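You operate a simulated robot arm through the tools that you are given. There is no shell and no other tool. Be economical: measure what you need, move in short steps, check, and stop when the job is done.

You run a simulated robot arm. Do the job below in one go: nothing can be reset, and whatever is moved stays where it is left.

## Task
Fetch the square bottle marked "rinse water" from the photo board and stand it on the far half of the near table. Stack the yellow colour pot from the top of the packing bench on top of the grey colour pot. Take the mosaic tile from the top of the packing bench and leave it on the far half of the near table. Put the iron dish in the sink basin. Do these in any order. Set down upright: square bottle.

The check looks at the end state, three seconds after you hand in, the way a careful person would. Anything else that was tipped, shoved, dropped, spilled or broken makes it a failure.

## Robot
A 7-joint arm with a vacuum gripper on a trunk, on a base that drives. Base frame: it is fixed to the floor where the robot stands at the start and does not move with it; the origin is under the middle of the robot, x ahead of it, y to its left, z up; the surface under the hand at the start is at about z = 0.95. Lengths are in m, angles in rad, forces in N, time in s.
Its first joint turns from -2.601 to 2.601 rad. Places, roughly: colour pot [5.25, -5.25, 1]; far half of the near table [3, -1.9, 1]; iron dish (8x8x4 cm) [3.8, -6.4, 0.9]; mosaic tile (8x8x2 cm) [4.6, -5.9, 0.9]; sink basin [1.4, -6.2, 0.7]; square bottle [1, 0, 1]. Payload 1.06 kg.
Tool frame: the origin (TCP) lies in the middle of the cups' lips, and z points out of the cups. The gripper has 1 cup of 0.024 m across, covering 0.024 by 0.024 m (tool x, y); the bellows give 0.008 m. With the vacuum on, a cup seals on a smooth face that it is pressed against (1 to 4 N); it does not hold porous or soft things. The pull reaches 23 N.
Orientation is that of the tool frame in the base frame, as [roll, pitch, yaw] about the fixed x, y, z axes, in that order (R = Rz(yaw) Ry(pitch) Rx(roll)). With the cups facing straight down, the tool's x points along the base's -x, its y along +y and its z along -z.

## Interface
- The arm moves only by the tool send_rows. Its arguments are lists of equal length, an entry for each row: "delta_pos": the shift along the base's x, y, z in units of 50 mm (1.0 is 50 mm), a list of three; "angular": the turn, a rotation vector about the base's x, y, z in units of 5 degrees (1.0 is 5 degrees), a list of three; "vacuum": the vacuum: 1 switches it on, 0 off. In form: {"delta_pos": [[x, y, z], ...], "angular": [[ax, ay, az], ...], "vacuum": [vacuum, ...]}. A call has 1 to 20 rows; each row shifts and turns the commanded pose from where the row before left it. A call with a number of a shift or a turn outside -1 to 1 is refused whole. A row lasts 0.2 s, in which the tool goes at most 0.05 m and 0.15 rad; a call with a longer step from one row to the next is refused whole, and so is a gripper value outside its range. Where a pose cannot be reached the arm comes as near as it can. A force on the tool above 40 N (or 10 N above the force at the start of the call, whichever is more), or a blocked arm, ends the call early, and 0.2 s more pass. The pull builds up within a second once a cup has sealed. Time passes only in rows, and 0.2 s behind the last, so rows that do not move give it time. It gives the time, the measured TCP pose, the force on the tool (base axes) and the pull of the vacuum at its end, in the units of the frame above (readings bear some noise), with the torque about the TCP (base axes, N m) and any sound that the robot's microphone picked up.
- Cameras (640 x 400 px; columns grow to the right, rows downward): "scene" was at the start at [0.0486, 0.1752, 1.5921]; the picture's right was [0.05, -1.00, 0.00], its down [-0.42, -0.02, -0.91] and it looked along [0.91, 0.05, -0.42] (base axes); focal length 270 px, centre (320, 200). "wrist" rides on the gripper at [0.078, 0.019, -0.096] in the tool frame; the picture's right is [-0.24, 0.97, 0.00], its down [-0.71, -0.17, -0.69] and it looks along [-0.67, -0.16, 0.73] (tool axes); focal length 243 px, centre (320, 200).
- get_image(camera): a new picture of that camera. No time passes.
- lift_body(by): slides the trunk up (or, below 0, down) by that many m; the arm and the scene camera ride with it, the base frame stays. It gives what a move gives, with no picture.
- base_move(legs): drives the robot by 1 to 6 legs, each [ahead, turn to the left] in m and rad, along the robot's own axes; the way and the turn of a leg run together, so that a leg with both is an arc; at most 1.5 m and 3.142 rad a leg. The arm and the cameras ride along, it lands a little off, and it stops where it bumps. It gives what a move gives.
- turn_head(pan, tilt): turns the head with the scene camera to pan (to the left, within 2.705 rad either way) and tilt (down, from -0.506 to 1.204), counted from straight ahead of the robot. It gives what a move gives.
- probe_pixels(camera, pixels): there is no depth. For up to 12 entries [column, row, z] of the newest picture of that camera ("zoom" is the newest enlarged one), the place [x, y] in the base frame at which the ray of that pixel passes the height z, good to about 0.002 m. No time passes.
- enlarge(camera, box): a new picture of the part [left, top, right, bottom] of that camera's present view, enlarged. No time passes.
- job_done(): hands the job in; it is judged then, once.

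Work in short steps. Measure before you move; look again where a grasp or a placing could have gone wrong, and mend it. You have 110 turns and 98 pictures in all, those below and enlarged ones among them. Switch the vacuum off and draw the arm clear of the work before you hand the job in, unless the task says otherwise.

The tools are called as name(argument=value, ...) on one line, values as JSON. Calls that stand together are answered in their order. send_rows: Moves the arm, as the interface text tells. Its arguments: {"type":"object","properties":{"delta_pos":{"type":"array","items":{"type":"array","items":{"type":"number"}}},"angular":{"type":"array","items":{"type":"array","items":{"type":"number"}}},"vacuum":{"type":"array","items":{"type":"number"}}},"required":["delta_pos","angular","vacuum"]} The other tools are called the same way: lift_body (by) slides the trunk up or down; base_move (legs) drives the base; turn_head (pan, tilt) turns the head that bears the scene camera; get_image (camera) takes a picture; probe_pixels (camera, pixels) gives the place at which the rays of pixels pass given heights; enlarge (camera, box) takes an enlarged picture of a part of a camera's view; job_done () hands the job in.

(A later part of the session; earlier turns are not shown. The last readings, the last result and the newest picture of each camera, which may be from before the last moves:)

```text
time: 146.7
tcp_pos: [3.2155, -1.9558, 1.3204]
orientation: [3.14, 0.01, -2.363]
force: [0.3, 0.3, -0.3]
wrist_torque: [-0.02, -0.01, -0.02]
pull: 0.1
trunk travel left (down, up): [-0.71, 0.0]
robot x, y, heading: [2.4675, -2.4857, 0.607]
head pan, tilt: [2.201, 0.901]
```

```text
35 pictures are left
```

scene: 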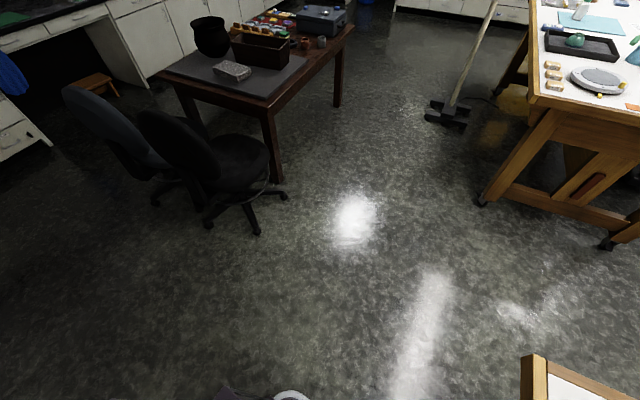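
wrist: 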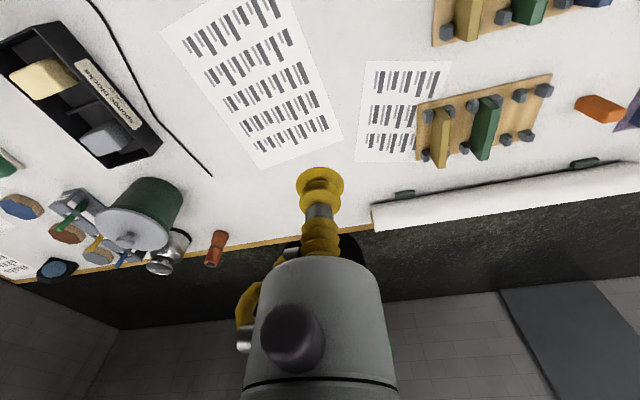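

Floor behind is clear, so it's likely under the near table. I'll back up 0.5 m and look beneath.

base_move(legs=[[-0.5, 0]])

lift_body(by=-0.1)

turn_head(pan=-0.25, tilt=0.75)

get_image(camera="scene")

```text
time: 149.6
tcp_pos: [2.7929, -2.2436, 1.3204]
orientation: [3.139, 0.01, -2.355]
force: [-0.3, 0.3, -0.1]
wrist_torque: [0.01, 0.03, -0.02]
pull: 0.0
trunk travel left (down, up): [-0.71, 0.0]
robot x, y, heading: [2.0494, -2.7797, 0.616]
head pan, tilt: [2.201, 0.901]
```

```text
time: 151.0
tcp_pos: [2.7923, -2.2442, 1.2198]
orientation: [3.14, 0.009, -2.354]
force: [-0.2, -0.7, 0.2]
wrist_torque: [0.02, 0.0, -0.02]
pull: 0.1
trunk travel left (down, up): [-0.61, 0.1]
robot x, y, heading: [2.0473, -2.7806, 0.613]
head pan, tilt: [2.201, 0.901]
```

```text
time: 153.2
tcp_pos: [2.793, -2.2418, 1.2193]
orientation: [3.139, 0.009, -2.353]
force: [0.3, -0.5, 1.0]
wrist_torque: [0.01, -0.02, 0.02]
pull: 0.0
trunk travel left (down, up): [-0.61, 0.1]
robot x, y, heading: [2.0495, -2.7781, 0.615]
head pan, tilt: [-0.25, 0.75]
```

```text
34 pictures are left
```

scene: 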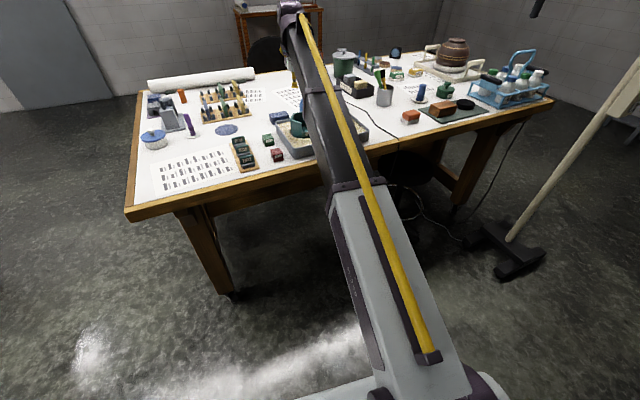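

The under-table area is dark and hidden from this height. I'll swing the arm away along the aisle, lower the trunk and look under the table.

base_move(legs=[[0, -1.3]])

lift_body(by=-0.4)

turn_head(pan=1.0, tilt=0.35)

get_image(camera="scene")

```text
time: 156.8
tcp_pos: [2.7578, -3.3602, 1.2197]
orientation: [3.139, 0.009, 2.619]
force: [-0.2, 0.3, -0.4]
wrist_torque: [0.0, 0.01, -0.02]
pull: 0.0
trunk travel left (down, up): [-0.61, 0.1]
robot x, y, heading: [2.0494, -2.7745, -0.696]
head pan, tilt: [-0.25, 0.75]
```

```text
time: 160.7
tcp_pos: [2.7571, -3.3599, 0.8205]
orientation: [3.139, 0.008, 2.619]
force: [0.3, -0.4, -0.7]
wrist_torque: [-0.01, 0.0, 0.01]
pull: 0.1
trunk travel left (down, up): [-0.21, 0.5]
robot x, y, heading: [2.0473, -2.7791, -0.7]
head pan, tilt: [-0.25, 0.75]
```

```text
time: 162.1
tcp_pos: [2.7575, -3.3598, 0.8203]
orientation: [3.139, 0.009, 2.617]
force: [-0.1, 0.2, -0.5]
wrist_torque: [0.01, -0.01, 0.0]
pull: 0.0
trunk travel left (down, up): [-0.21, 0.5]
robot x, y, heading: [2.0499, -2.7788, -0.701]
head pan, tilt: [1.0, 0.351]
```

```text
33 pictures are left
```

scene: 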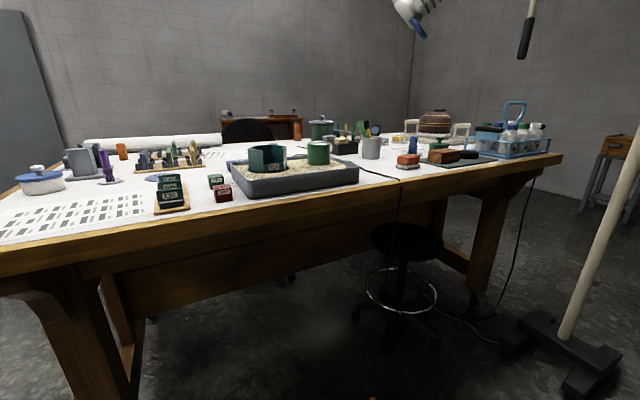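

An orange speck at the very bottom (372,398) is probably the cap. I'll tilt down to it.

turn_head(pan=0.9, tilt=0.9)

get_image(camera="scene")

```text
time: 163.1
tcp_pos: [2.7578, -3.3605, 0.8198]
orientation: [3.14, 0.008, 2.617]
force: [0.5, -0.9, -0.2]
wrist_torque: [0.0, 0.02, -0.02]
pull: 0.0
trunk travel left (down, up): [-0.21, 0.5]
robot x, y, heading: [2.0467, -2.779, -0.693]
head pan, tilt: [0.901, 0.901]
```

```text
32 pictures are left
```

scene: 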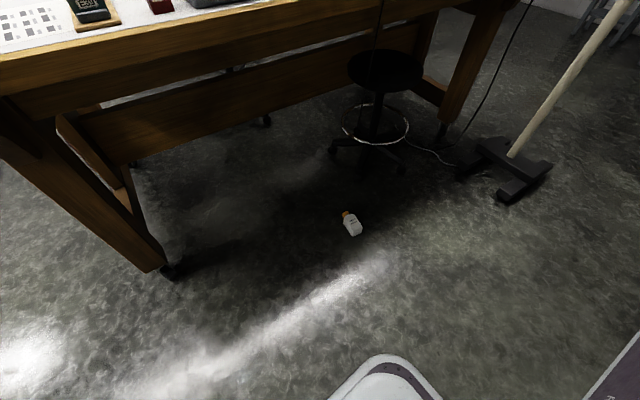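

Found it: (352,225), lying, label up. I'll zoom and measure it.

enlarge(camera="scene", box=[312, 195, 392, 250])

probe_pixels(camera="scene", pixels=[[347, 215, 0.03], [353, 226, 0.053], [357, 233, 0.053], [170, 272, 0], [500, 195, 0]])

```text
7.27 times, centred on (352, 222) of scene
```

zoom: 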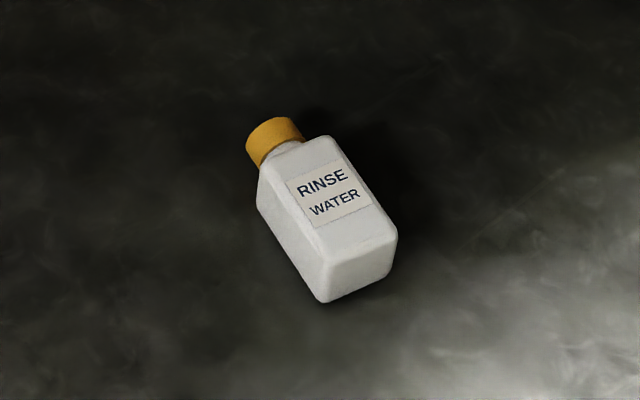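

```text
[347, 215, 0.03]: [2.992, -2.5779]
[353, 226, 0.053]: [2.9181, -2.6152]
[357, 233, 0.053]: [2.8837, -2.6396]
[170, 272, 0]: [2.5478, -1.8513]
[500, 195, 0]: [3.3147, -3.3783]
```

The bottle lies at (s 3.91, p 0.21) on the aisle side, cap pointing away from me. I'll probe its top-face corners in the zoom.

probe_pixels(camera="zoom", pixels=[[397, 235, 0.053], [328, 262, 0.053], [335, 137, 0.053], [272, 166, 0.053], [275, 135, 0.03]])

lift_body(by=-0.17)

```text
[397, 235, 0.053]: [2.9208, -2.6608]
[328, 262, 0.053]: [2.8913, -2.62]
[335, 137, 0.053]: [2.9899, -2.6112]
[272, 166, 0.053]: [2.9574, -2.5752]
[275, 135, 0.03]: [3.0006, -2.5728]
```

```text
time: 165.0
tcp_pos: [2.7567, -3.36, 0.6499]
orientation: [3.14, 0.008, 2.618]
force: [0.0, 0.1, 0.5]
wrist_torque: [0.01, 0.0, -0.01]
pull: 0.0
trunk travel left (down, up): [-0.04, 0.67]
robot x, y, heading: [2.047, -2.7757, -0.696]
head pan, tilt: [0.901, 0.901]
```

Grip point (6.3 cm from the bottom) is (2.9575,-2.604), axis heading 35.2°. I'll swing the tool over it at z 0.65→, turning the tool −38° so the camera ends up on the side.

send_rows(delta_pos=[[0.236, 0.889, 0], [0.236, 0.889, 0], [0.236, 0.889, 0], [0.236, 0.889, 0], [0.236, 0.889, 0], [0.236, 0.889, 0], [0.236, 0.889, 0], [0.236, 0.889, 0], [0.236, 0.889, 0], [0.236, 0.889, 0], [0.236, 0.889, 0], [0.236, 0.889, 0], [0.236, 0.889, 0], [0.236, 0.889, 0], [0.236, 0.889, 0], [0.236, 0.889, 0], [0.236, 0.889, 0], [0, 0, 0]], angular=[[0, 0, 0], [0, 0, -0.95], [0, 0, -0.95], [0, 0, -0.95], [0, 0, -0.95], [0, 0, -0.95], [0, 0, -0.95], [0, 0, -0.95], [0, 0, -0.95], [0, 0, 0], [0, 0, 0], [0, 0, 0], [0, 0, 0], [0, 0, 0], [0, 0, 0], [0, 0, 0], [0, 0, 0], [0, 0, 0]], vacuum=[0, 0, 0, 0, 0, 0, 0, 0, 0, 0, 0, 0, 0, 0, 0, 0, 0, 0])

send_rows(delta_pos=[[0, 0, -0.9], [0, 0, -0.9], [0, 0, -0.9], [0, 0, -0.9], [0, 0, -0.9], [0, 0, -0.9], [0, 0, -0.9], [0, 0, -0.9], [0, 0, -0.9], [0, 0, 0]], angular=[[0, 0, 0], [0, 0, 0], [0, 0, 0], [0, 0, 0], [0, 0, 0], [0, 0, 0], [0, 0, 0], [0, 0, 0], [0, 0, 0], [0, 0, 0]], vacuum=[0, 0, 0, 0, 0, 0, 0, 0, 0, 0])

get_image(camera="wrist")

```text
time: 168.8
tcp_pos: [2.961, -2.6026, 0.6504]
orientation: [3.14, 0.009, 1.953]
force: [0.8, 0.1, -0.3]
wrist_torque: [-0.04, -0.04, -0.02]
pull: 0.1
trunk travel left (down, up): [-0.04, 0.67]
robot x, y, heading: [2.0487, -2.7807, -0.695]
head pan, tilt: [0.901, 0.901]
```

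```text
time: 171.0
tcp_pos: [2.9595, -2.6012, 0.2451]
orientation: [3.139, 0.01, 1.954]
force: [0.3, 0.1, 0.5]
wrist_torque: [0.0, -0.03, -0.04]
pull: 0.0
trunk travel left (down, up): [-0.04, 0.67]
robot x, y, heading: [2.0448, -2.7793, -0.696]
head pan, tilt: [0.901, 0.901]
```

```text
30 pictures are left
```

wrist: 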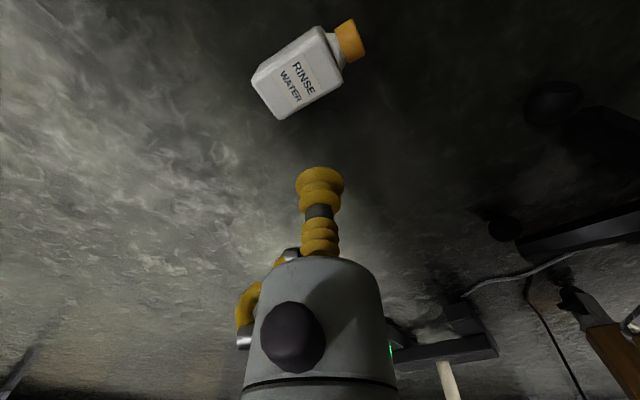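

I'll refine with the wrist view: bottom corners (253,85),(280,118), shoulder corners (322,27),(343,75).

probe_pixels(camera="wrist", pixels=[[253, 80, 0.053], [279, 118, 0.053], [320, 28, 0.053], [342, 84, 0.053], [350, 40, 0.03]])

```text
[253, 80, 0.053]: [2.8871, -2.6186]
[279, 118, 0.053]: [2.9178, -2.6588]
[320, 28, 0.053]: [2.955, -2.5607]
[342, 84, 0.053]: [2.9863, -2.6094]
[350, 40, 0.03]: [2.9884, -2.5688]
```

Refined axis 36.7°, grip point (2.955,-2.602). I'll descend and grip with vacuum on.

send_rows(delta_pos=[[-0.08, -0.02, -0.8], [0, 0, -0.9], [0, 0, -0.9], [0, 0, -0.6], [0, 0, -0.3], [0, 0, -0.16], [0, 0, -0.08], [0, 0, -0.05], [0, 0, 0], [0, 0, 0]], angular=[[0, 0, 0], [0, 0, 0], [0, 0, 0], [0, 0, 0], [0, 0, 0], [0, 0, 0], [0, 0, 0], [0, 0, 0], [0, 0, 0], [0, 0, 0]], vacuum=[1, 1, 1, 1, 1, 1, 1, 1, 1, 1])

```text
time: 173.2
tcp_pos: [2.9538, -2.6047, 0.0581]
orientation: [3.139, 0.01, 1.954]
force: [2.4, 1.0, 15.6]
wrist_torque: [0.04, 0.08, 0.01]
pull: 22.8
trunk travel left (down, up): [-0.04, 0.67]
robot x, y, heading: [2.046, -2.781, -0.699]
head pan, tilt: [0.901, 0.901]
```

Sealed on the label face. I'll lift, pull back from the table edge, then raise the trunk.

send_rows(delta_pos=[[0, 0, 0.3], [0, 0, 0.6], [0, 0, 0.9], [0, 0, 0.9], [-0.55, -0.55, 0.5], [-0.55, -0.55, 0.5], [-0.55, -0.55, 0.5], [-0.55, -0.55, 0.5], [-0.55, -0.55, 0.5], [0, 0, 0.5], [0, 0, 0]], angular=[[0, 0, 0], [0, 0, 0], [0, 0, 0], [0, 0, 0], [0, 0, 0], [0, 0, 0], [0, 0, 0], [0, 0, 0], [0, 0, 0], [0, 0, 0], [0, 0, 0]], vacuum=[1, 1, 1, 1, 1, 1, 1, 1, 1, 1, 1])

lift_body(by=0.4)

lift_body(by=0.27)

```text
time: 175.6
tcp_pos: [2.8168, -2.7447, 0.3421]
orientation: [3.141, 0.008, 1.954]
force: [0.5, -0.1, -1.4]
wrist_torque: [0.03, -0.05, 0.0]
pull: 23.0
trunk travel left (down, up): [-0.04, 0.67]
robot x, y, heading: [2.0481, -2.7771, -0.701]
head pan, tilt: [0.901, 0.901]
```

```text
time: 179.4
tcp_pos: [2.8156, -2.7439, 0.7404]
orientation: [3.14, 0.008, 1.954]
force: [-0.1, 0.0, -2.9]
wrist_torque: [0.05, -0.03, -0.01]
pull: 23.3
trunk travel left (down, up): [-0.44, 0.27]
robot x, y, heading: [2.0474, -2.7788, -0.702]
head pan, tilt: [0.901, 0.901]
```

```text
time: 182.2
tcp_pos: [2.8165, -2.7437, 1.012]
orientation: [3.14, 0.009, 1.955]
force: [0.5, 0.4, -2.4]
wrist_torque: [0.0, -0.06, -0.01]
pull: 22.9
trunk travel left (down, up): [-0.71, 0.0]
robot x, y, heading: [2.0481, -2.7805, -0.699]
head pan, tilt: [0.901, 0.901]
```

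Now pitch the bottle upright about (0.598,-0.802,0) while raising to ~1.23.

send_rows(delta_pos=[[0.089, 0.066, 0.24], [0.089, 0.066, 0.24], [0.089, 0.066, 0.24], [0.089, 0.066, 0.24], [0.089, 0.066, 0.24], [0.089, 0.066, 0.24], [0.089, 0.066, 0.24], [0.089, 0.066, 0.24], [0.089, 0.066, 0.24], [0.089, 0.066, 0.24], [0.089, 0.066, 0.24], [0.089, 0.066, 0.24], [0.089, 0.066, 0.24], [0.089, 0.066, 0.24], [0.089, 0.066, 0.24], [0.089, 0.066, 0.24], [0.089, 0.066, 0.24], [0.089, 0.066, 0.24], [0, 0, 0]], angular=[[0.598, -0.802, 0], [0.598, -0.802, 0], [0.598, -0.802, 0], [0.598, -0.802, 0], [0.598, -0.802, 0], [0.598, -0.802, 0], [0.598, -0.802, 0], [0.598, -0.802, 0], [0.598, -0.802, 0], [0.598, -0.802, 0], [0.598, -0.802, 0], [0.598, -0.802, 0], [0.598, -0.802, 0], [0.598, -0.802, 0], [0.598, -0.802, 0], [0.598, -0.802, 0], [0.598, -0.802, 0], [0.598, -0.802, 0], [0, 0, 0]], vacuum=[1, 1, 1, 1, 1, 1, 1, 1, 1, 1, 1, 1, 1, 1, 1, 1, 1, 1, 1])

```text
time: 186.2
tcp_pos: [2.898, -2.6846, 1.2274]
orientation: [1.571, -0.257, 2.201]
force: [-0.4, -1.3, -3.0]
wrist_torque: [-0.04, 0.05, 0.02]
pull: 22.9
trunk travel left (down, up): [-0.71, 0.0]
robot x, y, heading: [2.0456, -2.7782, -0.697]
head pan, tilt: [0.901, 0.901]
```

The bottle is upright, tool horizontal. I'll turn the base left to face the table and creep forward.

base_move(legs=[[0, 0.75], [0, 0.73], [0.12, 0]])

```text
time: 191.3
tcp_pos: [2.1187, -1.8368, 1.2284]
orientation: [1.572, -0.26, -2.6]
force: [-0.6, 0.3, -2.7]
wrist_torque: [-0.08, -0.05, 0.0]
pull: 23.0
trunk travel left (down, up): [-0.71, 0.0]
robot x, y, heading: [2.1386, -2.6897, 0.792]
head pan, tilt: [0.901, 0.901]
```

Now I'll swing the tool over the sheet spot (TCP (2.578,-1.908)) and yaw it −60.8°.

send_rows(delta_pos=[[0.706, -0.109, 0], [0.706, -0.109, 0], [0.706, -0.109, 0], [0.706, -0.109, 0], [0.706, -0.109, 0], [0.706, -0.109, 0], [0.706, -0.109, 0], [0.706, -0.109, 0], [0.706, -0.109, 0], [0.706, -0.109, 0], [0.706, -0.109, 0], [0.706, -0.109, 0], [0.706, -0.109, 0], [0, 0, 0]], angular=[[0, 0, -0.935], [0, 0, -0.935], [0, 0, -0.935], [0, 0, -0.935], [0, 0, -0.935], [0, 0, -0.935], [0, 0, -0.935], [0, 0, -0.935], [0, 0, -0.935], [0, 0, -0.935], [0, 0, -0.935], [0, 0, -0.935], [0, 0, -0.935], [0, 0, 0]], vacuum=[1, 1, 1, 1, 1, 1, 1, 1, 1, 1, 1, 1, 1, 1])

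turn_head(pan=0.1, tilt=0.7)

get_image(camera="scene")

```text
time: 194.3
tcp_pos: [2.5606, -1.904, 1.225]
orientation: [1.576, -0.258, 2.662]
force: [0.3, 1.2, -2.8]
wrist_torque: [-0.08, 0.02, -0.01]
pull: 23.4
out of reach, approached as far as the arm can: row 13
trunk travel left (down, up): [-0.71, 0.0]
robot x, y, heading: [2.1391, -2.6943, 0.779]
head pan, tilt: [0.901, 0.901]
```

```text
time: 195.5
tcp_pos: [2.5605, -1.9048, 1.2262]
orientation: [1.575, -0.26, 2.662]
force: [-0.7, 0.5, -3.1]
wrist_torque: [-0.09, 0.0, -0.01]
pull: 22.7
trunk travel left (down, up): [-0.71, 0.0]
robot x, y, heading: [2.1376, -2.6891, 0.786]
head pan, tilt: [0.099, 0.7]
```

```text
29 pictures are left
```

scene: 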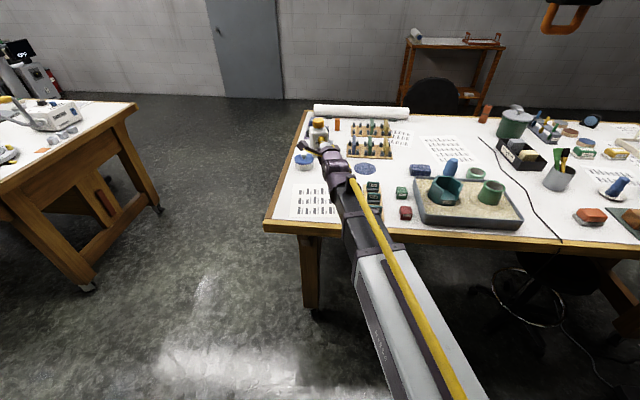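

Bottle is over the sheet (s≈3.15, p≈0.49), out of the way of the jar. I'll descend near touchdown.

send_rows(delta_pos=[[0, 0, -0.6], [0, 0, -0.8], [0, 0, -0.8], [0, 0, -0.8], [0, 0, -0.5], [0, 0, -0.3], [0, 0, -0.1], [0, 0, 0]], angular=[[0, 0, 0], [0, 0, 0], [0, 0, 0], [0, 0, 0], [0, 0, 0], [0, 0, 0], [0, 0, 0], [0, 0, 0]], vacuum=[1, 1, 1, 1, 1, 1, 1, 1])

enlarge(camera="scene", box=[260, 110, 460, 250])

```text
time: 197.3
tcp_pos: [2.575, -1.9116, 1.1171]
orientation: [1.57, -0.257, 2.622]
force: [-0.1, -0.3, -3.6]
wrist_torque: [-0.12, 0.04, 0.06]
pull: 23.0
out of reach, approached as far as the arm can: row 1, 2, 3, 4
trunk travel left (down, up): [-0.71, 0.0]
robot x, y, heading: [2.1359, -2.6931, 0.787]
head pan, tilt: [0.099, 0.7]
```

```text
2.86 times, centred on (360, 180) of scene
```

zoom: 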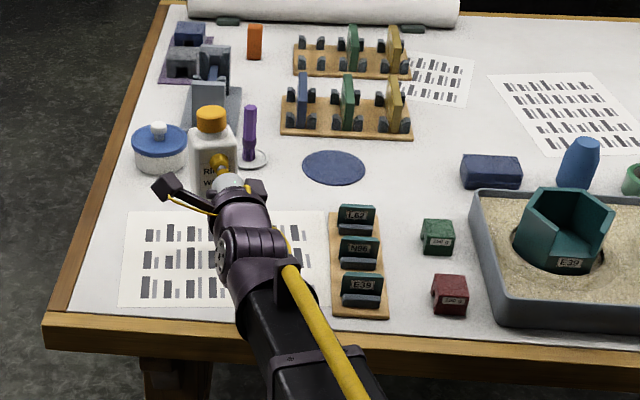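

It reached only 1.117 with "out of reach" rows early on; I'll continue down gently and watch.

send_rows(delta_pos=[[0, 0, -0.5], [0, 0, -0.5], [0, 0, -0.4], [0, 0, -0.2], [0, 0, 0]], angular=[[0, 0, 0], [0, 0, 0], [0, 0, 0], [0, 0, 0], [0, 0, 0]], vacuum=[1, 1, 1, 1, 1])

```text
time: 198.5
tcp_pos: [2.5736, -1.9118, 1.0364]
orientation: [1.569, -0.257, 2.623]
force: [0.4, -0.2, -2.4]
wrist_torque: [-0.08, 0.03, 0.0]
pull: 22.9
trunk travel left (down, up): [-0.71, 0.0]
robot x, y, heading: [2.1359, -2.6901, 0.781]
head pan, tilt: [0.099, 0.7]
```

Good, at 1.036. Now millimetre steps to contact.

send_rows(delta_pos=[[0, 0, -0.16], [0, 0, -0.1], [0, 0, -0.06], [0, 0, -0.04], [0, 0, -0.04], [0, 0, -0.04], [0, 0, 0]], angular=[[0, 0, 0], [0, 0, 0], [0, 0, 0], [0, 0, 0], [0, 0, 0], [0, 0, 0], [0, 0, 0]], vacuum=[1, 1, 1, 1, 1, 1, 1])

```text
time: 200.1
tcp_pos: [2.5732, -1.913, 1.0155]
orientation: [1.57, -0.256, 2.621]
force: [0.9, -2.7, 9.0]
wrist_torque: [-0.01, -0.02, -0.04]
pull: 22.9
trunk travel left (down, up): [-0.71, 0.0]
robot x, y, heading: [2.1332, -2.6937, 0.784]
head pan, tilt: [0.099, 0.7]
```

Contact. I'll release, wait, and retreat along the tool axis, then rise.

send_rows(delta_pos=[[0, 0, 0.02], [0, 0, 0], [0, 0, 0], [0, 0, 0], [-0.035, -0.06, 0], [-0.1, -0.17, 0], [-0.25, -0.43, 0], [-0.4, -0.7, 0], [-0.1, -0.17, 0.6], [0, 0, 0.9], [0, 0, 0.9], [0, 0, 0.9], [0, 0, 0.9], [0, 0, 0]], angular=[[0, 0, 0], [0, 0, 0], [0, 0, 0], [0, 0, 0], [0, 0, 0], [0, 0, 0], [0, 0, 0], [0, 0, 0], [0, 0, 0], [0, 0, 0], [0, 0, 0], [0, 0, 0], [0, 0, 0], [0, 0, 0]], vacuum=[1, 0, 0, 0, 0, 0, 0, 0, 0, 0, 0, 0, 0, 0])

enlarge(camera="scene", box=[260, 110, 460, 250])

```text
time: 203.1
tcp_pos: [2.5314, -1.989, 1.2146]
orientation: [1.569, -0.253, 2.62]
force: [-0.1, -0.1, -0.6]
wrist_torque: [-0.02, -0.03, -0.01]
pull: 0.0
out of reach, approached as far as the arm can: row 13
trunk travel left (down, up): [-0.71, 0.0]
robot x, y, heading: [2.1351, -2.693, 0.785]
head pan, tilt: [0.099, 0.7]
```

```text
2.86 times, centred on (360, 180) of scene
```

zoom: 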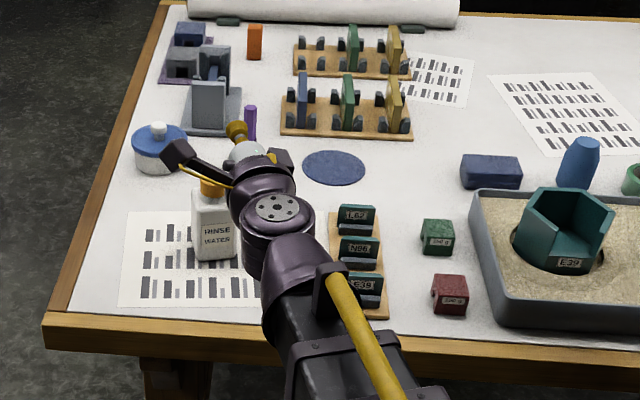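

Bottle is upright again on the sheet. I'll pitch the tool back down and undo the yaw (+90°).

send_rows(delta_pos=[[0, 0, 0], [0, 0, 0], [0, 0, 0], [0, 0, 0], [0, 0, 0], [0, 0, 0], [0, 0, 0], [0, 0, 0], [0, 0, 0], [0, 0, 0], [0, 0, 0], [0, 0, 0], [0, 0, 0], [0, 0, 0], [0, 0, 0], [0, 0, 0], [0, 0, 0], [0, 0, 0], [0, 0, 0]], angular=[[-0.868, 0.497, 0], [-0.868, 0.497, 0], [-0.868, 0.497, 0], [-0.868, 0.497, 0], [-0.868, 0.497, 0], [-0.868, 0.497, 0], [-0.868, 0.497, 0], [-0.868, 0.497, 0], [-0.868, 0.497, 0], [-0.868, 0.497, 0], [-0.868, 0.497, 0], [-0.868, 0.497, 0], [-0.868, 0.497, 0], [-0.868, 0.497, 0], [-0.868, 0.497, 0], [-0.868, 0.497, 0], [-0.868, 0.497, 0], [-0.868, 0.497, 0], [0, 0, 0]], vacuum=[0, 0, 0, 0, 0, 0, 0, 0, 0, 0, 0, 0, 0, 0, 0, 0, 0, 0, 0])

send_rows(delta_pos=[[0, 0, 0], [0, 0, 0], [0, 0, 0], [0, 0, 0], [0, 0, 0], [0, 0, 0], [0, 0, 0], [0, 0, 0], [0, 0, 0], [0, 0, 0], [0, 0, 0], [0, 0, 0], [0, 0, 0], [0, 0, 0], [0, 0, 0], [0, 0, 0], [0, 0, 0], [0, 0, 0], [0, 0, 0]], angular=[[0, 0, 1], [0, 0, 1], [0, 0, 1], [0, 0, 1], [0, 0, 1], [0, 0, 1], [0, 0, 1], [0, 0, 1], [0, 0, 1], [0, 0, 1], [0, 0, 1], [0, 0, 1], [0, 0, 1], [0, 0, 1], [0, 0, 1], [0, 0, 1], [0, 0, 1], [0, 0, 1], [0, 0, 1]], vacuum=[0, 0, 0, 0, 0, 0, 0, 0, 0, 0, 0, 0, 0, 0, 0, 0, 0, 0, 0])

```text
time: 207.1
tcp_pos: [2.3502, -1.9244, 1.1735]
orientation: [2.933, 0.194, 2.336]
force: [0.3, -0.3, -1.3]
wrist_torque: [0.01, 0.01, 0.0]
pull: 0.0
out of reach, approached as far as the arm can: row 1, 4, 5, 6, 7, 8, 9, 10, 11, 12, 13, 14, 15, 16, 18
trunk travel left (down, up): [-0.71, 0.0]
robot x, y, heading: [2.1349, -2.692, 0.779]
head pan, tilt: [0.099, 0.7]
```

```text
time: 211.1
tcp_pos: [2.229, -1.9099, 1.1592]
orientation: [3.05, 0.504, -2.348]
force: [0.1, 0.2, 0.3]
wrist_torque: [0.01, -0.04, 0.03]
pull: 0.0
out of reach, approached as far as the arm can: row 4, 5, 7, 8, 9, 10, 11, 12, 13, 14, 15, 16, 17, 18, 19
trunk travel left (down, up): [-0.71, 0.0]
robot x, y, heading: [2.1345, -2.6913, 0.781]
head pan, tilt: [0.099, 0.7]
```

The arm drifted near its limits. I'll check the scene and bottle.

get_image(camera="scene")

```text
26 pictures are left
```

scene: 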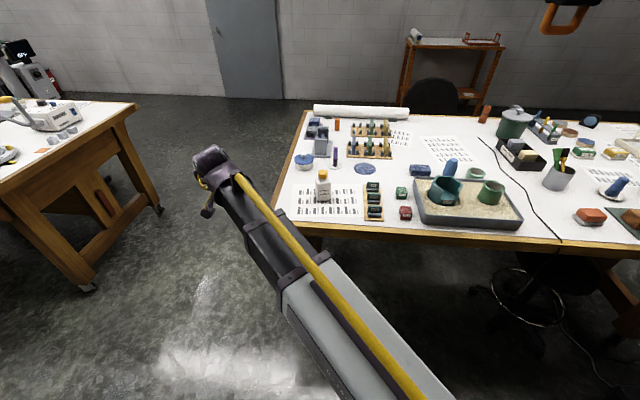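

The bottle stands fine at (323,186). The commanded pose should still be tool-down near (2.53,-1.99); I'll give it idle rows to converge.

send_rows(delta_pos=[[0, 0, 0.05], [0, 0, 0], [0, 0, 0], [0, 0, 0], [0, 0, 0]], angular=[[0, 0, 0], [0, 0, 0], [0, 0, 0], [0, 0, 0], [0, 0, 0]], vacuum=[0, 0, 0, 0, 0])

```text
time: 212.3
tcp_pos: [2.2301, -1.9111, 1.1609]
orientation: [3.05, 0.503, -2.349]
force: [0.1, -1.1, -0.4]
wrist_torque: [0.0, 0.0, 0.02]
pull: 0.0
trunk travel left (down, up): [-0.71, 0.0]
robot x, y, heading: [2.1333, -2.6936, 0.783]
head pan, tilt: [0.099, 0.7]
```

I'll rotate the tool back to vertical explicitly (29° about (-0.83,0.56,0)) while moving outward and up a little.

send_rows(delta_pos=[[0.2, 0.0, 0.3], [0.2, 0.0, 0.3], [0.2, 0.0, 0.3], [0.2, 0.0, 0.3], [0.2, 0.0, 0.3], [0.2, 0.0, 0.1], [0, 0, 0]], angular=[[-0.812, 0.543, 0], [-0.812, 0.543, 0], [-0.812, 0.543, 0], [-0.812, 0.543, 0], [-0.812, 0.543, 0], [-0.812, 0.543, 0], [0, 0, 0]], vacuum=[0, 0, 0, 0, 0, 0, 0])

```text
time: 213.9
tcp_pos: [2.2479, -1.9112, 1.2435]
orientation: [-2.934, 0.174, -2.309]
force: [0.2, -0.1, -0.7]
wrist_torque: [0.01, 0.0, 0.0]
pull: 0.1
out of reach, approached as far as the arm can: row 1, 2, 3, 4, 6
trunk travel left (down, up): [-0.71, 0.0]
robot x, y, heading: [2.1351, -2.6902, 0.788]
head pan, tilt: [0.099, 0.7]
```

Still tilted 15° toward +x. I'll correct about +y in small steps without translation.

send_rows(delta_pos=[[0, 0, 0], [0, 0, 0], [0, 0, 0], [0, 0, 0], [0, 0, 0], [0, 0, 0]], angular=[[0.03, 0.6, 0], [0.03, 0.6, 0], [0.03, 0.6, 0], [0.03, 0.6, 0], [0.03, 0.68, 0], [0, 0, 0]], vacuum=[0, 0, 0, 0, 0, 0])

```text
time: 215.3
tcp_pos: [2.2488, -1.9105, 1.2429]
orientation: [-2.934, 0.174, -2.308]
force: [-0.2, -0.9, 0.0]
wrist_torque: [0.02, -0.03, -0.02]
pull: 0.1
out of reach, approached as far as the arm can: row 1, 2, 3, 4, 5
trunk travel left (down, up): [-0.71, 0.0]
robot x, y, heading: [2.1336, -2.6893, 0.778]
head pan, tilt: [0.099, 0.7]
```

A wrist joint seems at its limit. I'll try yawing +15° and moving outward to see whether it frees.

send_rows(delta_pos=[[0, 0, 0], [0, 0, 0], [0, 0, 0], [0, 0, 0]], angular=[[0, 0, 1], [0, 0, 1], [0, 0, 1], [0, 0, 0]], vacuum=[0, 0, 0, 0])

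send_rows(delta_pos=[[0.4, -0.3, 0], [0.4, -0.3, 0], [0.4, -0.3, 0], [0, 0, 0]], angular=[[0, 0, 0], [0, 0, 0], [0, 0, 0], [0, 0, 0]], vacuum=[0, 0, 0, 0])

```text
time: 216.3
tcp_pos: [2.2467, -1.9117, 1.2441]
orientation: [-2.922, 0.181, -2.044]
force: [0.6, -0.3, 0.4]
wrist_torque: [0.03, 0.0, -0.01]
pull: 0.0
trunk travel left (down, up): [-0.71, 0.0]
robot x, y, heading: [2.1335, -2.6902, 0.78]
head pan, tilt: [0.099, 0.7]
```

```text
time: 217.3
tcp_pos: [2.3078, -1.9544, 1.245]
orientation: [-2.914, 0.181, -2.046]
force: [-0.3, 0.1, 0.7]
wrist_torque: [0.0, -0.03, -0.01]
pull: 0.0
trunk travel left (down, up): [-0.71, 0.0]
robot x, y, heading: [2.1364, -2.6867, 0.787]
head pan, tilt: [0.099, 0.7]
```

Yaw and translation work. Now I'll retry levelling the tool.

send_rows(delta_pos=[[0, 0, 0], [0, 0, 0], [0, 0, 0], [0, 0, 0], [0, 0, 0]], angular=[[-0.15, 0.815, 0], [-0.15, 0.815, 0], [-0.15, 0.815, 0], [-0.15, 0.815, 0], [0, 0, 0]], vacuum=[0, 0, 0, 0, 0])

```text
time: 218.5
tcp_pos: [2.3061, -1.9561, 1.2457]
orientation: [-2.905, 0.145, -2.052]
force: [-0.3, 0.0, -0.3]
wrist_torque: [-0.03, 0.02, -0.02]
pull: 0.0
out of reach, approached as far as the arm can: row 1, 2, 3, 4
trunk travel left (down, up): [-0.71, 0.0]
robot x, y, heading: [2.1346, -2.6916, 0.786]
head pan, tilt: [0.099, 0.7]
```

I'll move the tool to straight in front of the robot, then level it there.

send_rows(delta_pos=[[0.788, -0.328, 0], [0.788, -0.328, 0], [0.788, -0.328, 0], [0.788, -0.328, 0], [0.788, -0.328, 0], [0.788, -0.328, 0], [0.788, -0.328, 0], [0.788, -0.328, 0], [0.788, -0.328, 0], [0.788, -0.328, 0], [0, 0, 0]], angular=[[0, 0, 0], [0, 0, 0], [0, 0, 0], [0, 0, 0], [0, 0, 0], [0, 0, 0], [0, 0, 0], [0, 0, 0], [0, 0, 0], [0, 0, 0], [0, 0, 0]], vacuum=[0, 0, 0, 0, 0, 0, 0, 0, 0, 0, 0])

send_rows(delta_pos=[[0, 0, 0], [0, 0, 0], [0, 0, 0], [0, 0, 0], [0, 0, 0]], angular=[[-0.15, 0.815, 0], [-0.15, 0.815, 0], [-0.15, 0.815, 0], [-0.15, 0.815, 0], [0, 0, 0]], vacuum=[0, 0, 0, 0, 0])

```text
time: 220.9
tcp_pos: [2.4922, -2.0183, 1.185]
orientation: [-2.882, 0.165, -2.116]
force: [0.1, 1.2, -0.7]
wrist_torque: [0.02, -0.01, 0.01]
pull: 0.0
out of reach, approached as far as the arm can: row 4, 5, 6, 7, 8, 9, 10
trunk travel left (down, up): [-0.71, 0.0]
robot x, y, heading: [2.1356, -2.6925, 0.781]
head pan, tilt: [0.099, 0.7]
```

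```text
time: 222.1
tcp_pos: [2.487, -2.0181, 1.185]
orientation: [-2.877, 0.106, -2.128]
force: [0.7, 0.3, -0.8]
wrist_torque: [0.02, -0.02, 0.02]
pull: 0.0
out of reach, approached as far as the arm can: row 1, 2, 3, 4
trunk travel left (down, up): [-0.71, 0.0]
robot x, y, heading: [2.135, -2.6934, 0.787]
head pan, tilt: [0.099, 0.7]
```

The bottle stands well inside the half whose centre is the given (3,-1.9), so I'll leave it there. To free the wrist I'll retrace my earlier arm path: swing back left, yaw −41°, then level.

send_rows(delta_pos=[[-0.75, 0.2, 0.1], [-0.75, 0.2, 0.1], [-0.75, 0.2, 0.1], [-0.75, 0.2, 0.1], [-0.75, 0.2, 0.1], [-0.75, 0.2, 0.1], [-0.75, 0.2, 0.1], [-0.75, 0.2, 0.1], [-0.75, 0.2, 0.1], [-0.3, 0.1, 0], [0, 0, 0]], angular=[[0, 0, -0.8], [0, 0, -0.8], [0, 0, -0.8], [0, 0, -0.8], [0, 0, -0.8], [0, 0, -0.8], [0, 0, -0.8], [0, 0, -0.8], [0, 0, -0.8], [0, 0, -0.8], [0, 0, 0]], vacuum=[0, 0, 0, 0, 0, 0, 0, 0, 0, 0, 0])

```text
time: 224.5
tcp_pos: [2.1609, -1.9181, 1.2086]
orientation: [-2.858, 0.195, -2.799]
force: [0.0, 0.3, 0.2]
wrist_torque: [-0.01, 0.01, 0.0]
pull: 0.1
out of reach, approached as far as the arm can: row 7, 8, 9, 10
trunk travel left (down, up): [-0.71, 0.0]
robot x, y, heading: [2.1356, -2.6905, 0.783]
head pan, tilt: [0.099, 0.7]
```

I realise the reach is the issue: at z≈1.2 the arm can't point down closer than ~0.8 m (same as my first stop). I'll move outward 0.13 m and then level.

send_rows(delta_pos=[[0, 0.6, 0], [0, 0.8, 0], [0, 0.8, 0], [0, 0.5, 0], [0, 0, 0]], angular=[[0, 0, 0], [0, 0, 0], [0, 0, 0], [0, 0, 0], [0, 0, 0]], vacuum=[0, 0, 0, 0, 0])

send_rows(delta_pos=[[0, 0, 0], [0, 0, 0], [0, 0, 0], [0, 0, 0], [0, 0, 0]], angular=[[0.586, 0.784, 0], [0.586, 0.784, 0], [0.586, 0.784, 0], [0.586, 0.784, 0], [0, 0, 0]], vacuum=[0, 0, 0, 0, 0])

```text
time: 225.7
tcp_pos: [2.1812, -1.7815, 1.2154]
orientation: [-2.842, 0.185, -2.802]
force: [0.5, -0.2, -0.4]
wrist_torque: [0.0, -0.02, -0.01]
pull: 0.1
out of reach, approached as far as the arm can: row 1, 2, 3, 4
trunk travel left (down, up): [-0.71, 0.0]
robot x, y, heading: [2.1353, -2.6935, 0.781]
head pan, tilt: [0.099, 0.7]
```

```text
time: 226.9
tcp_pos: [2.1906, -1.7834, 1.2198]
orientation: [-2.91, 0.206, -2.796]
force: [-0.2, -0.6, -0.9]
wrist_torque: [0.02, 0.0, -0.03]
pull: 0.1
out of reach, approached as far as the arm can: row 1, 2, 3, 4
trunk travel left (down, up): [-0.71, 0.0]
robot x, y, heading: [2.1321, -2.6906, 0.786]
head pan, tilt: [0.099, 0.7]
```

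A wrist/elbow joint is still limiting. I'll swing further left over the open aisle where it moved freely, and level there.

send_rows(delta_pos=[[-0.875, -0.178, 0], [-0.875, -0.178, 0], [-0.875, -0.178, 0], [-0.875, -0.178, 0], [-0.875, -0.178, 0], [-0.875, -0.178, 0], [-0.875, -0.178, 0], [-0.875, -0.178, 0], [-0.875, -0.178, 0], [-0.875, -0.178, 0], [-0.875, -0.178, 0], [-0.875, -0.178, 0], [0, 0, 0]], angular=[[0, 0, 0], [0, 0, 0], [0, 0, 0], [0, 0, 0], [0, 0, 0], [0, 0, 0], [0, 0, 0], [0, 0, 0], [0, 0, 0], [0, 0, 0], [0, 0, 0], [0, 0, 0], [0, 0, 0]], vacuum=[0, 0, 0, 0, 0, 0, 0, 0, 0, 0, 0, 0, 0])

send_rows(delta_pos=[[0, 0, 0], [0, 0, 0], [0, 0, 0], [0, 0, 0], [0, 0, 0]], angular=[[0.43, 0.77, 0], [0.43, 0.77, 0], [0.43, 0.77, 0], [0.43, 0.77, 0], [0, 0, 0]], vacuum=[0, 0, 0, 0, 0])

get_image(camera="scene")

```text
time: 229.7
tcp_pos: [1.7019, -1.8688, 1.2004]
orientation: [-2.927, 0.317, -2.771]
force: [-0.1, -0.4, 0.0]
wrist_torque: [-0.02, 0.02, 0.0]
pull: 0.0
out of reach, approached as far as the arm can: row 4, 5, 6, 7, 8, 9, 10, 11, 12
trunk travel left (down, up): [-0.71, 0.0]
robot x, y, heading: [2.1365, -2.6918, 0.785]
head pan, tilt: [0.099, 0.7]
```

```text
time: 230.9
tcp_pos: [1.7122, -1.8622, 1.208]
orientation: [3.093, 0.273, -2.825]
force: [0.2, 0.8, 0.1]
wrist_torque: [-0.02, 0.01, 0.02]
pull: 0.0
out of reach, approached as far as the arm can: row 1, 2, 3
trunk travel left (down, up): [-0.71, 0.0]
robot x, y, heading: [2.1363, -2.6914, 0.784]
head pan, tilt: [0.099, 0.7]
```

```text
25 pictures are left
```

scene: 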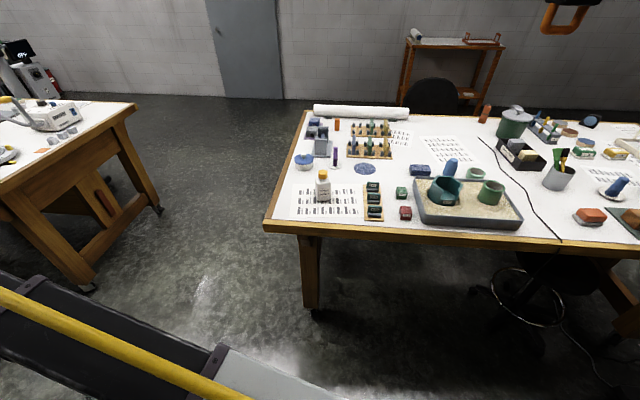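

The bottle still stands. The tilt is purely tangential; yawing the tool +97° about vertical turns that tilt into a radial one that I should be able to level. I'll do that.

send_rows(delta_pos=[[0, 0, 0], [0, 0, 0], [0, 0, 0], [0, 0, 0], [0, 0, 0], [0, 0, 0], [0, 0, 0], [0, 0, 0], [0, 0, 0], [0, 0, 0], [0, 0, 0], [0, 0, 0], [0, 0, 0], [0, 0, 0], [0, 0, 0], [0, 0, 0], [0, 0, 0], [0, 0, 0], [0, 0, 0], [0, 0, 0]], angular=[[0, 0, 1], [0, 0, 1], [0, 0, 1], [0, 0, 1], [0, 0, 1], [0, 0, 1], [0, 0, 1], [0, 0, 1], [0, 0, 1], [0, 0, 1], [0, 0, 1], [0, 0, 1], [0, 0, 1], [0, 0, 1], [0, 0, 1], [0, 0, 1], [0, 0, 1], [0, 0, 1], [0, 0, 1], [0, 0, 0]], vacuum=[0, 0, 0, 0, 0, 0, 0, 0, 0, 0, 0, 0, 0, 0, 0, 0, 0, 0, 0, 0])

send_rows(delta_pos=[[0, 0, 0], [0, 0, 0], [0, 0, 0], [0, 0, 0], [0, 0, 0]], angular=[[-0.65, -0.46, 0], [-0.65, -0.46, 0], [-0.65, -0.46, 0], [-0.65, -0.46, 0], [0, 0, 0]], vacuum=[0, 0, 0, 0, 0])

```text
time: 235.1
tcp_pos: [1.6665, -1.8937, 1.2034]
orientation: [-2.955, 0.43, -1.161]
force: [-0.3, 0.8, -0.1]
wrist_torque: [-0.02, -0.03, -0.03]
pull: 0.0
out of reach, approached as far as the arm can: row 5, 9, 10, 12, 13, 15, 16, 17, 18, 19
trunk travel left (down, up): [-0.71, 0.0]
robot x, y, heading: [2.1341, -2.6924, 0.781]
head pan, tilt: [0.099, 0.7]
```

```text
time: 236.3
tcp_pos: [1.6596, -1.9004, 1.2031]
orientation: [-2.89, 0.157, -1.146]
force: [0.1, 0.2, 0.6]
wrist_torque: [0.0, 0.0, 0.0]
pull: 0.1
out of reach, approached as far as the arm can: row 1, 2
trunk travel left (down, up): [-0.71, 0.0]
robot x, y, heading: [2.1342, -2.6878, 0.785]
head pan, tilt: [0.099, 0.7]
```

The ~15° tangential tilt persists, suggesting the elbow swivel is stuck. I'll stretch the arm out far over the open aisle and level it there.

send_rows(delta_pos=[[-0.85, 0.05, -0.2], [-0.85, 0.05, -0.2], [-0.85, 0.05, -0.2], [-0.85, 0.05, -0.2], [-0.85, 0.05, 0], [-0.85, 0.05, 0], [0, 0, 0]], angular=[[0, 0, 0], [0, 0, 0], [0, 0, 0], [0, 0, 0], [0, 0, 0], [0, 0, 0], [0, 0, 0]], vacuum=[0, 0, 0, 0, 0, 0, 0])

send_rows(delta_pos=[[0, 0, 0], [0, 0, 0], [0, 0, 0], [0, 0, 0], [0, 0, 0]], angular=[[-0.7, 0.477, 0], [-0.7, 0.477, 0], [-0.7, 0.477, 0], [-0.7, 0.477, 0], [0, 0, 0]], vacuum=[0, 0, 0, 0, 0])

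```text
time: 237.9
tcp_pos: [1.4041, -1.8848, 1.1633]
orientation: [-2.901, 0.157, -1.145]
force: [-0.1, -1.0, 0.2]
wrist_torque: [0.0, 0.02, 0.01]
pull: 0.1
trunk travel left (down, up): [-0.71, 0.0]
robot x, y, heading: [2.1371, -2.6896, 0.787]
head pan, tilt: [0.099, 0.7]
```

```text
time: 239.1
tcp_pos: [1.4047, -1.884, 1.1628]
orientation: [-2.899, 0.147, -1.145]
force: [0.5, 0.3, -0.8]
wrist_torque: [-0.01, -0.01, -0.03]
pull: 0.1
out of reach, approached as far as the arm can: row 1, 2, 3, 4
trunk travel left (down, up): [-0.71, 0.0]
robot x, y, heading: [2.1352, -2.6933, 0.781]
head pan, tilt: [0.099, 0.7]
```

Probably the wrist roll flipped while the tool was aligned with the boom. I'll reverse that: pitch the tool up to horizontal, yaw it 45° left past the alignment, then pitch down from there.

send_rows(delta_pos=[[0, 0, 0], [0, 0, 0], [0, 0, 0], [0, 0, 0], [0, 0, 0], [0, 0, 0], [0, 0, 0], [0, 0, 0], [0, 0, 0], [0, 0, 0], [0, 0, 0], [0, 0, 0], [0, 0, 0], [0, 0, 0], [0, 0, 0], [0, 0, 0], [0, 0, 0], [0, 0, 0]], angular=[[0.741, 0.671, 0], [0.741, 0.671, 0], [0.741, 0.671, 0], [0.741, 0.671, 0], [0.741, 0.671, 0], [0.741, 0.671, 0], [0.741, 0.671, 0], [0.741, 0.671, 0], [0.741, 0.671, 0], [0.741, 0.671, 0], [0.741, 0.671, 0], [0.741, 0.671, 0], [0.741, 0.671, 0], [0.741, 0.671, 0], [0.741, 0.671, 0], [0.741, 0.671, 0], [0.741, 0.671, 0], [0, 0, 0]], vacuum=[0, 0, 0, 0, 0, 0, 0, 0, 0, 0, 0, 0, 0, 0, 0, 0, 0, 0])

send_rows(delta_pos=[[0, 0, 0], [0, 0, 0], [0, 0, 0], [0, 0, 0], [0, 0, 0], [0, 0, 0], [0, 0, 0], [0, 0, 0], [0, 0, 0], [0, 0, 0]], angular=[[0, 0, 1], [0, 0, 1], [0, 0, 1], [0, 0, 1], [0, 0, 1], [0, 0, 1], [0, 0, 1], [0, 0, 1], [0, 0, 1], [0, 0, 0]], vacuum=[0, 0, 0, 0, 0, 0, 0, 0, 0, 0])

send_rows(delta_pos=[[0, 0, 0], [0, 0, 0], [0, 0, 0], [0, 0, 0], [0, 0, 0], [0, 0, 0], [0, 0, 0], [0, 0, 0], [0, 0, 0], [0, 0, 0], [0, 0, 0], [0, 0, 0], [0, 0, 0], [0, 0, 0], [0, 0, 0], [0, 0, 0], [0, 0, 0], [0, 0, 0], [0, 0, 0]], angular=[[-0.309, -0.951, 0], [-0.309, -0.951, 0], [-0.309, -0.951, 0], [-0.309, -0.951, 0], [-0.309, -0.951, 0], [-0.309, -0.951, 0], [-0.309, -0.951, 0], [-0.309, -0.951, 0], [-0.309, -0.951, 0], [-0.309, -0.951, 0], [-0.309, -0.951, 0], [-0.309, -0.951, 0], [-0.309, -0.951, 0], [-0.309, -0.951, 0], [-0.309, -0.951, 0], [-0.309, -0.951, 0], [-0.309, -0.951, 0], [-0.309, -0.951, 0], [0, 0, 0]], vacuum=[0, 0, 0, 0, 0, 0, 0, 0, 0, 0, 0, 0, 0, 0, 0, 0, 0, 0, 0])

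```text
time: 242.9
tcp_pos: [1.4047, -1.8831, 1.162]
orientation: [1.637, 1.255, -2.617]
force: [-0.3, -0.2, -0.8]
wrist_torque: [-0.01, 0.0, 0.03]
pull: 0.1
trunk travel left (down, up): [-0.71, 0.0]
robot x, y, heading: [2.1295, -2.6922, 0.783]
head pan, tilt: [0.099, 0.7]
```

```text
time: 245.1
tcp_pos: [1.4057, -1.8849, 1.1662]
orientation: [1.507, 1.255, -2.136]
force: [-0.2, -0.6, -1.1]
wrist_torque: [-0.01, 0.0, 0.03]
pull: 0.0
out of reach, approached as far as the arm can: row 4, 5, 6
trunk travel left (down, up): [-0.71, 0.0]
robot x, y, heading: [2.1324, -2.6881, 0.785]
head pan, tilt: [0.099, 0.7]
```

```text
time: 249.1
tcp_pos: [1.4589, -1.8351, 1.1495]
orientation: [2.968, 0.408, -0.64]
force: [-0.3, 1.0, -0.7]
wrist_torque: [-0.02, -0.02, 0.03]
pull: 0.1
out of reach, approached as far as the arm can: row 9, 10, 11, 12, 13, 14, 15, 16, 17, 18
trunk travel left (down, up): [-0.71, 0.0]
robot x, y, heading: [2.1349, -2.6917, 0.782]
head pan, tilt: [0.099, 0.7]
```

Now it's limited to the left instead, confirming a flipped wrist. I'll unflip it: pitch up through the boom direction, swing to the right side, and come down from there — all over the open aisle.

send_rows(delta_pos=[[0, 0, 0], [0, 0, 0], [0, 0, 0], [0, 0, 0], [0, 0, 0], [0, 0, 0], [0, 0, 0], [0, 0, 0], [0, 0, 0], [0, 0, 0], [0, 0, 0], [0, 0, 0], [0, 0, 0], [0, 0, 0], [0, 0, 0], [0, 0, 0]], angular=[[0.785, 0.62, 0], [0.785, 0.62, 0], [0.785, 0.62, 0], [0.785, 0.62, 0], [0.785, 0.62, 0], [0.785, 0.62, 0], [0.785, 0.62, 0], [0.785, 0.62, 0], [0.785, 0.62, 0], [0.785, 0.62, 0], [0.785, 0.62, 0], [0.785, 0.62, 0], [0, 0, -1], [0, 0, -1], [0, 0, -1], [0, 0, -1]], vacuum=[0, 0, 0, 0, 0, 0, 0, 0, 0, 0, 0, 0, 0, 0, 0, 0])

send_rows(delta_pos=[[0, 0, 0], [0, 0, 0], [0, 0, 0], [0, 0, 0], [0, 0, 0], [0, 0, 0], [0, 0, 0], [0, 0, 0], [0, 0, 0], [0, 0, 0], [0, 0, 0], [0, 0, 0]], angular=[[0.785, 0.62, 0], [0.785, 0.62, 0], [0.785, 0.62, 0], [0.785, 0.62, 0], [0.785, 0.62, 0], [0.785, 0.62, 0], [0.785, 0.62, 0], [0.785, 0.62, 0], [0.785, 0.62, 0], [0.785, 0.62, 0], [0.785, 0.62, 0], [0.785, 0.62, 0]], vacuum=[0, 0, 0, 0, 0, 0, 0, 0, 0, 0, 0, 0])

send_rows(delta_pos=[[0, 0, 0], [0, 0, 0], [0, 0, 0], [0, 0, 0], [0, 0, 0], [0, 0, 0], [0, 0, 0], [0, 0, 0], [0, 0, 0], [0, 0, 0], [0, 0, 0], [0, 0, 0]], angular=[[0, 0, -1], [0, 0, -1], [0, 0, -1], [0, 0, -1], [0, 0, -1], [0, 0, -1], [0, 0, -1], [0, 0, -1], [0, 0, -1], [0, 0, -1], [0, 0, -1], [0, 0, -1]], vacuum=[0, 0, 0, 0, 0, 0, 0, 0, 0, 0, 0, 0])

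```text
time: 252.5
tcp_pos: [1.4643, -1.83, 1.1554]
orientation: [-2.385, 1.43, -0.066]
force: [0.8, -0.2, -0.1]
wrist_torque: [-0.01, -0.02, 0.02]
pull: 0.0
out of reach, approached as far as the arm can: row 15, 16
trunk travel left (down, up): [-0.71, 0.0]
robot x, y, heading: [2.1336, -2.6909, 0.784]
head pan, tilt: [0.099, 0.7]
```

```text
time: 255.1
tcp_pos: [1.4116, -1.8799, 1.1635]
orientation: [-0.008, 0.721, 1.989]
force: [-1.0, -0.4, -0.5]
wrist_torque: [0.02, -0.04, -0.04]
pull: 0.0
out of reach, approached as far as the arm can: row 1, 7, 8, 9, 10, 11, 12
trunk travel left (down, up): [-0.71, 0.0]
robot x, y, heading: [2.1354, -2.6927, 0.785]
head pan, tilt: [0.099, 0.7]
```

```text
time: 257.7
tcp_pos: [1.4111, -1.8788, 1.164]
orientation: [-0.04, 0.707, 0.941]
force: [0.9, 0.2, -0.2]
wrist_torque: [0.01, -0.01, -0.02]
pull: 0.1
trunk travel left (down, up): [-0.71, 0.0]
robot x, y, heading: [2.1336, -2.6939, 0.783]
head pan, tilt: [0.099, 0.7]
```

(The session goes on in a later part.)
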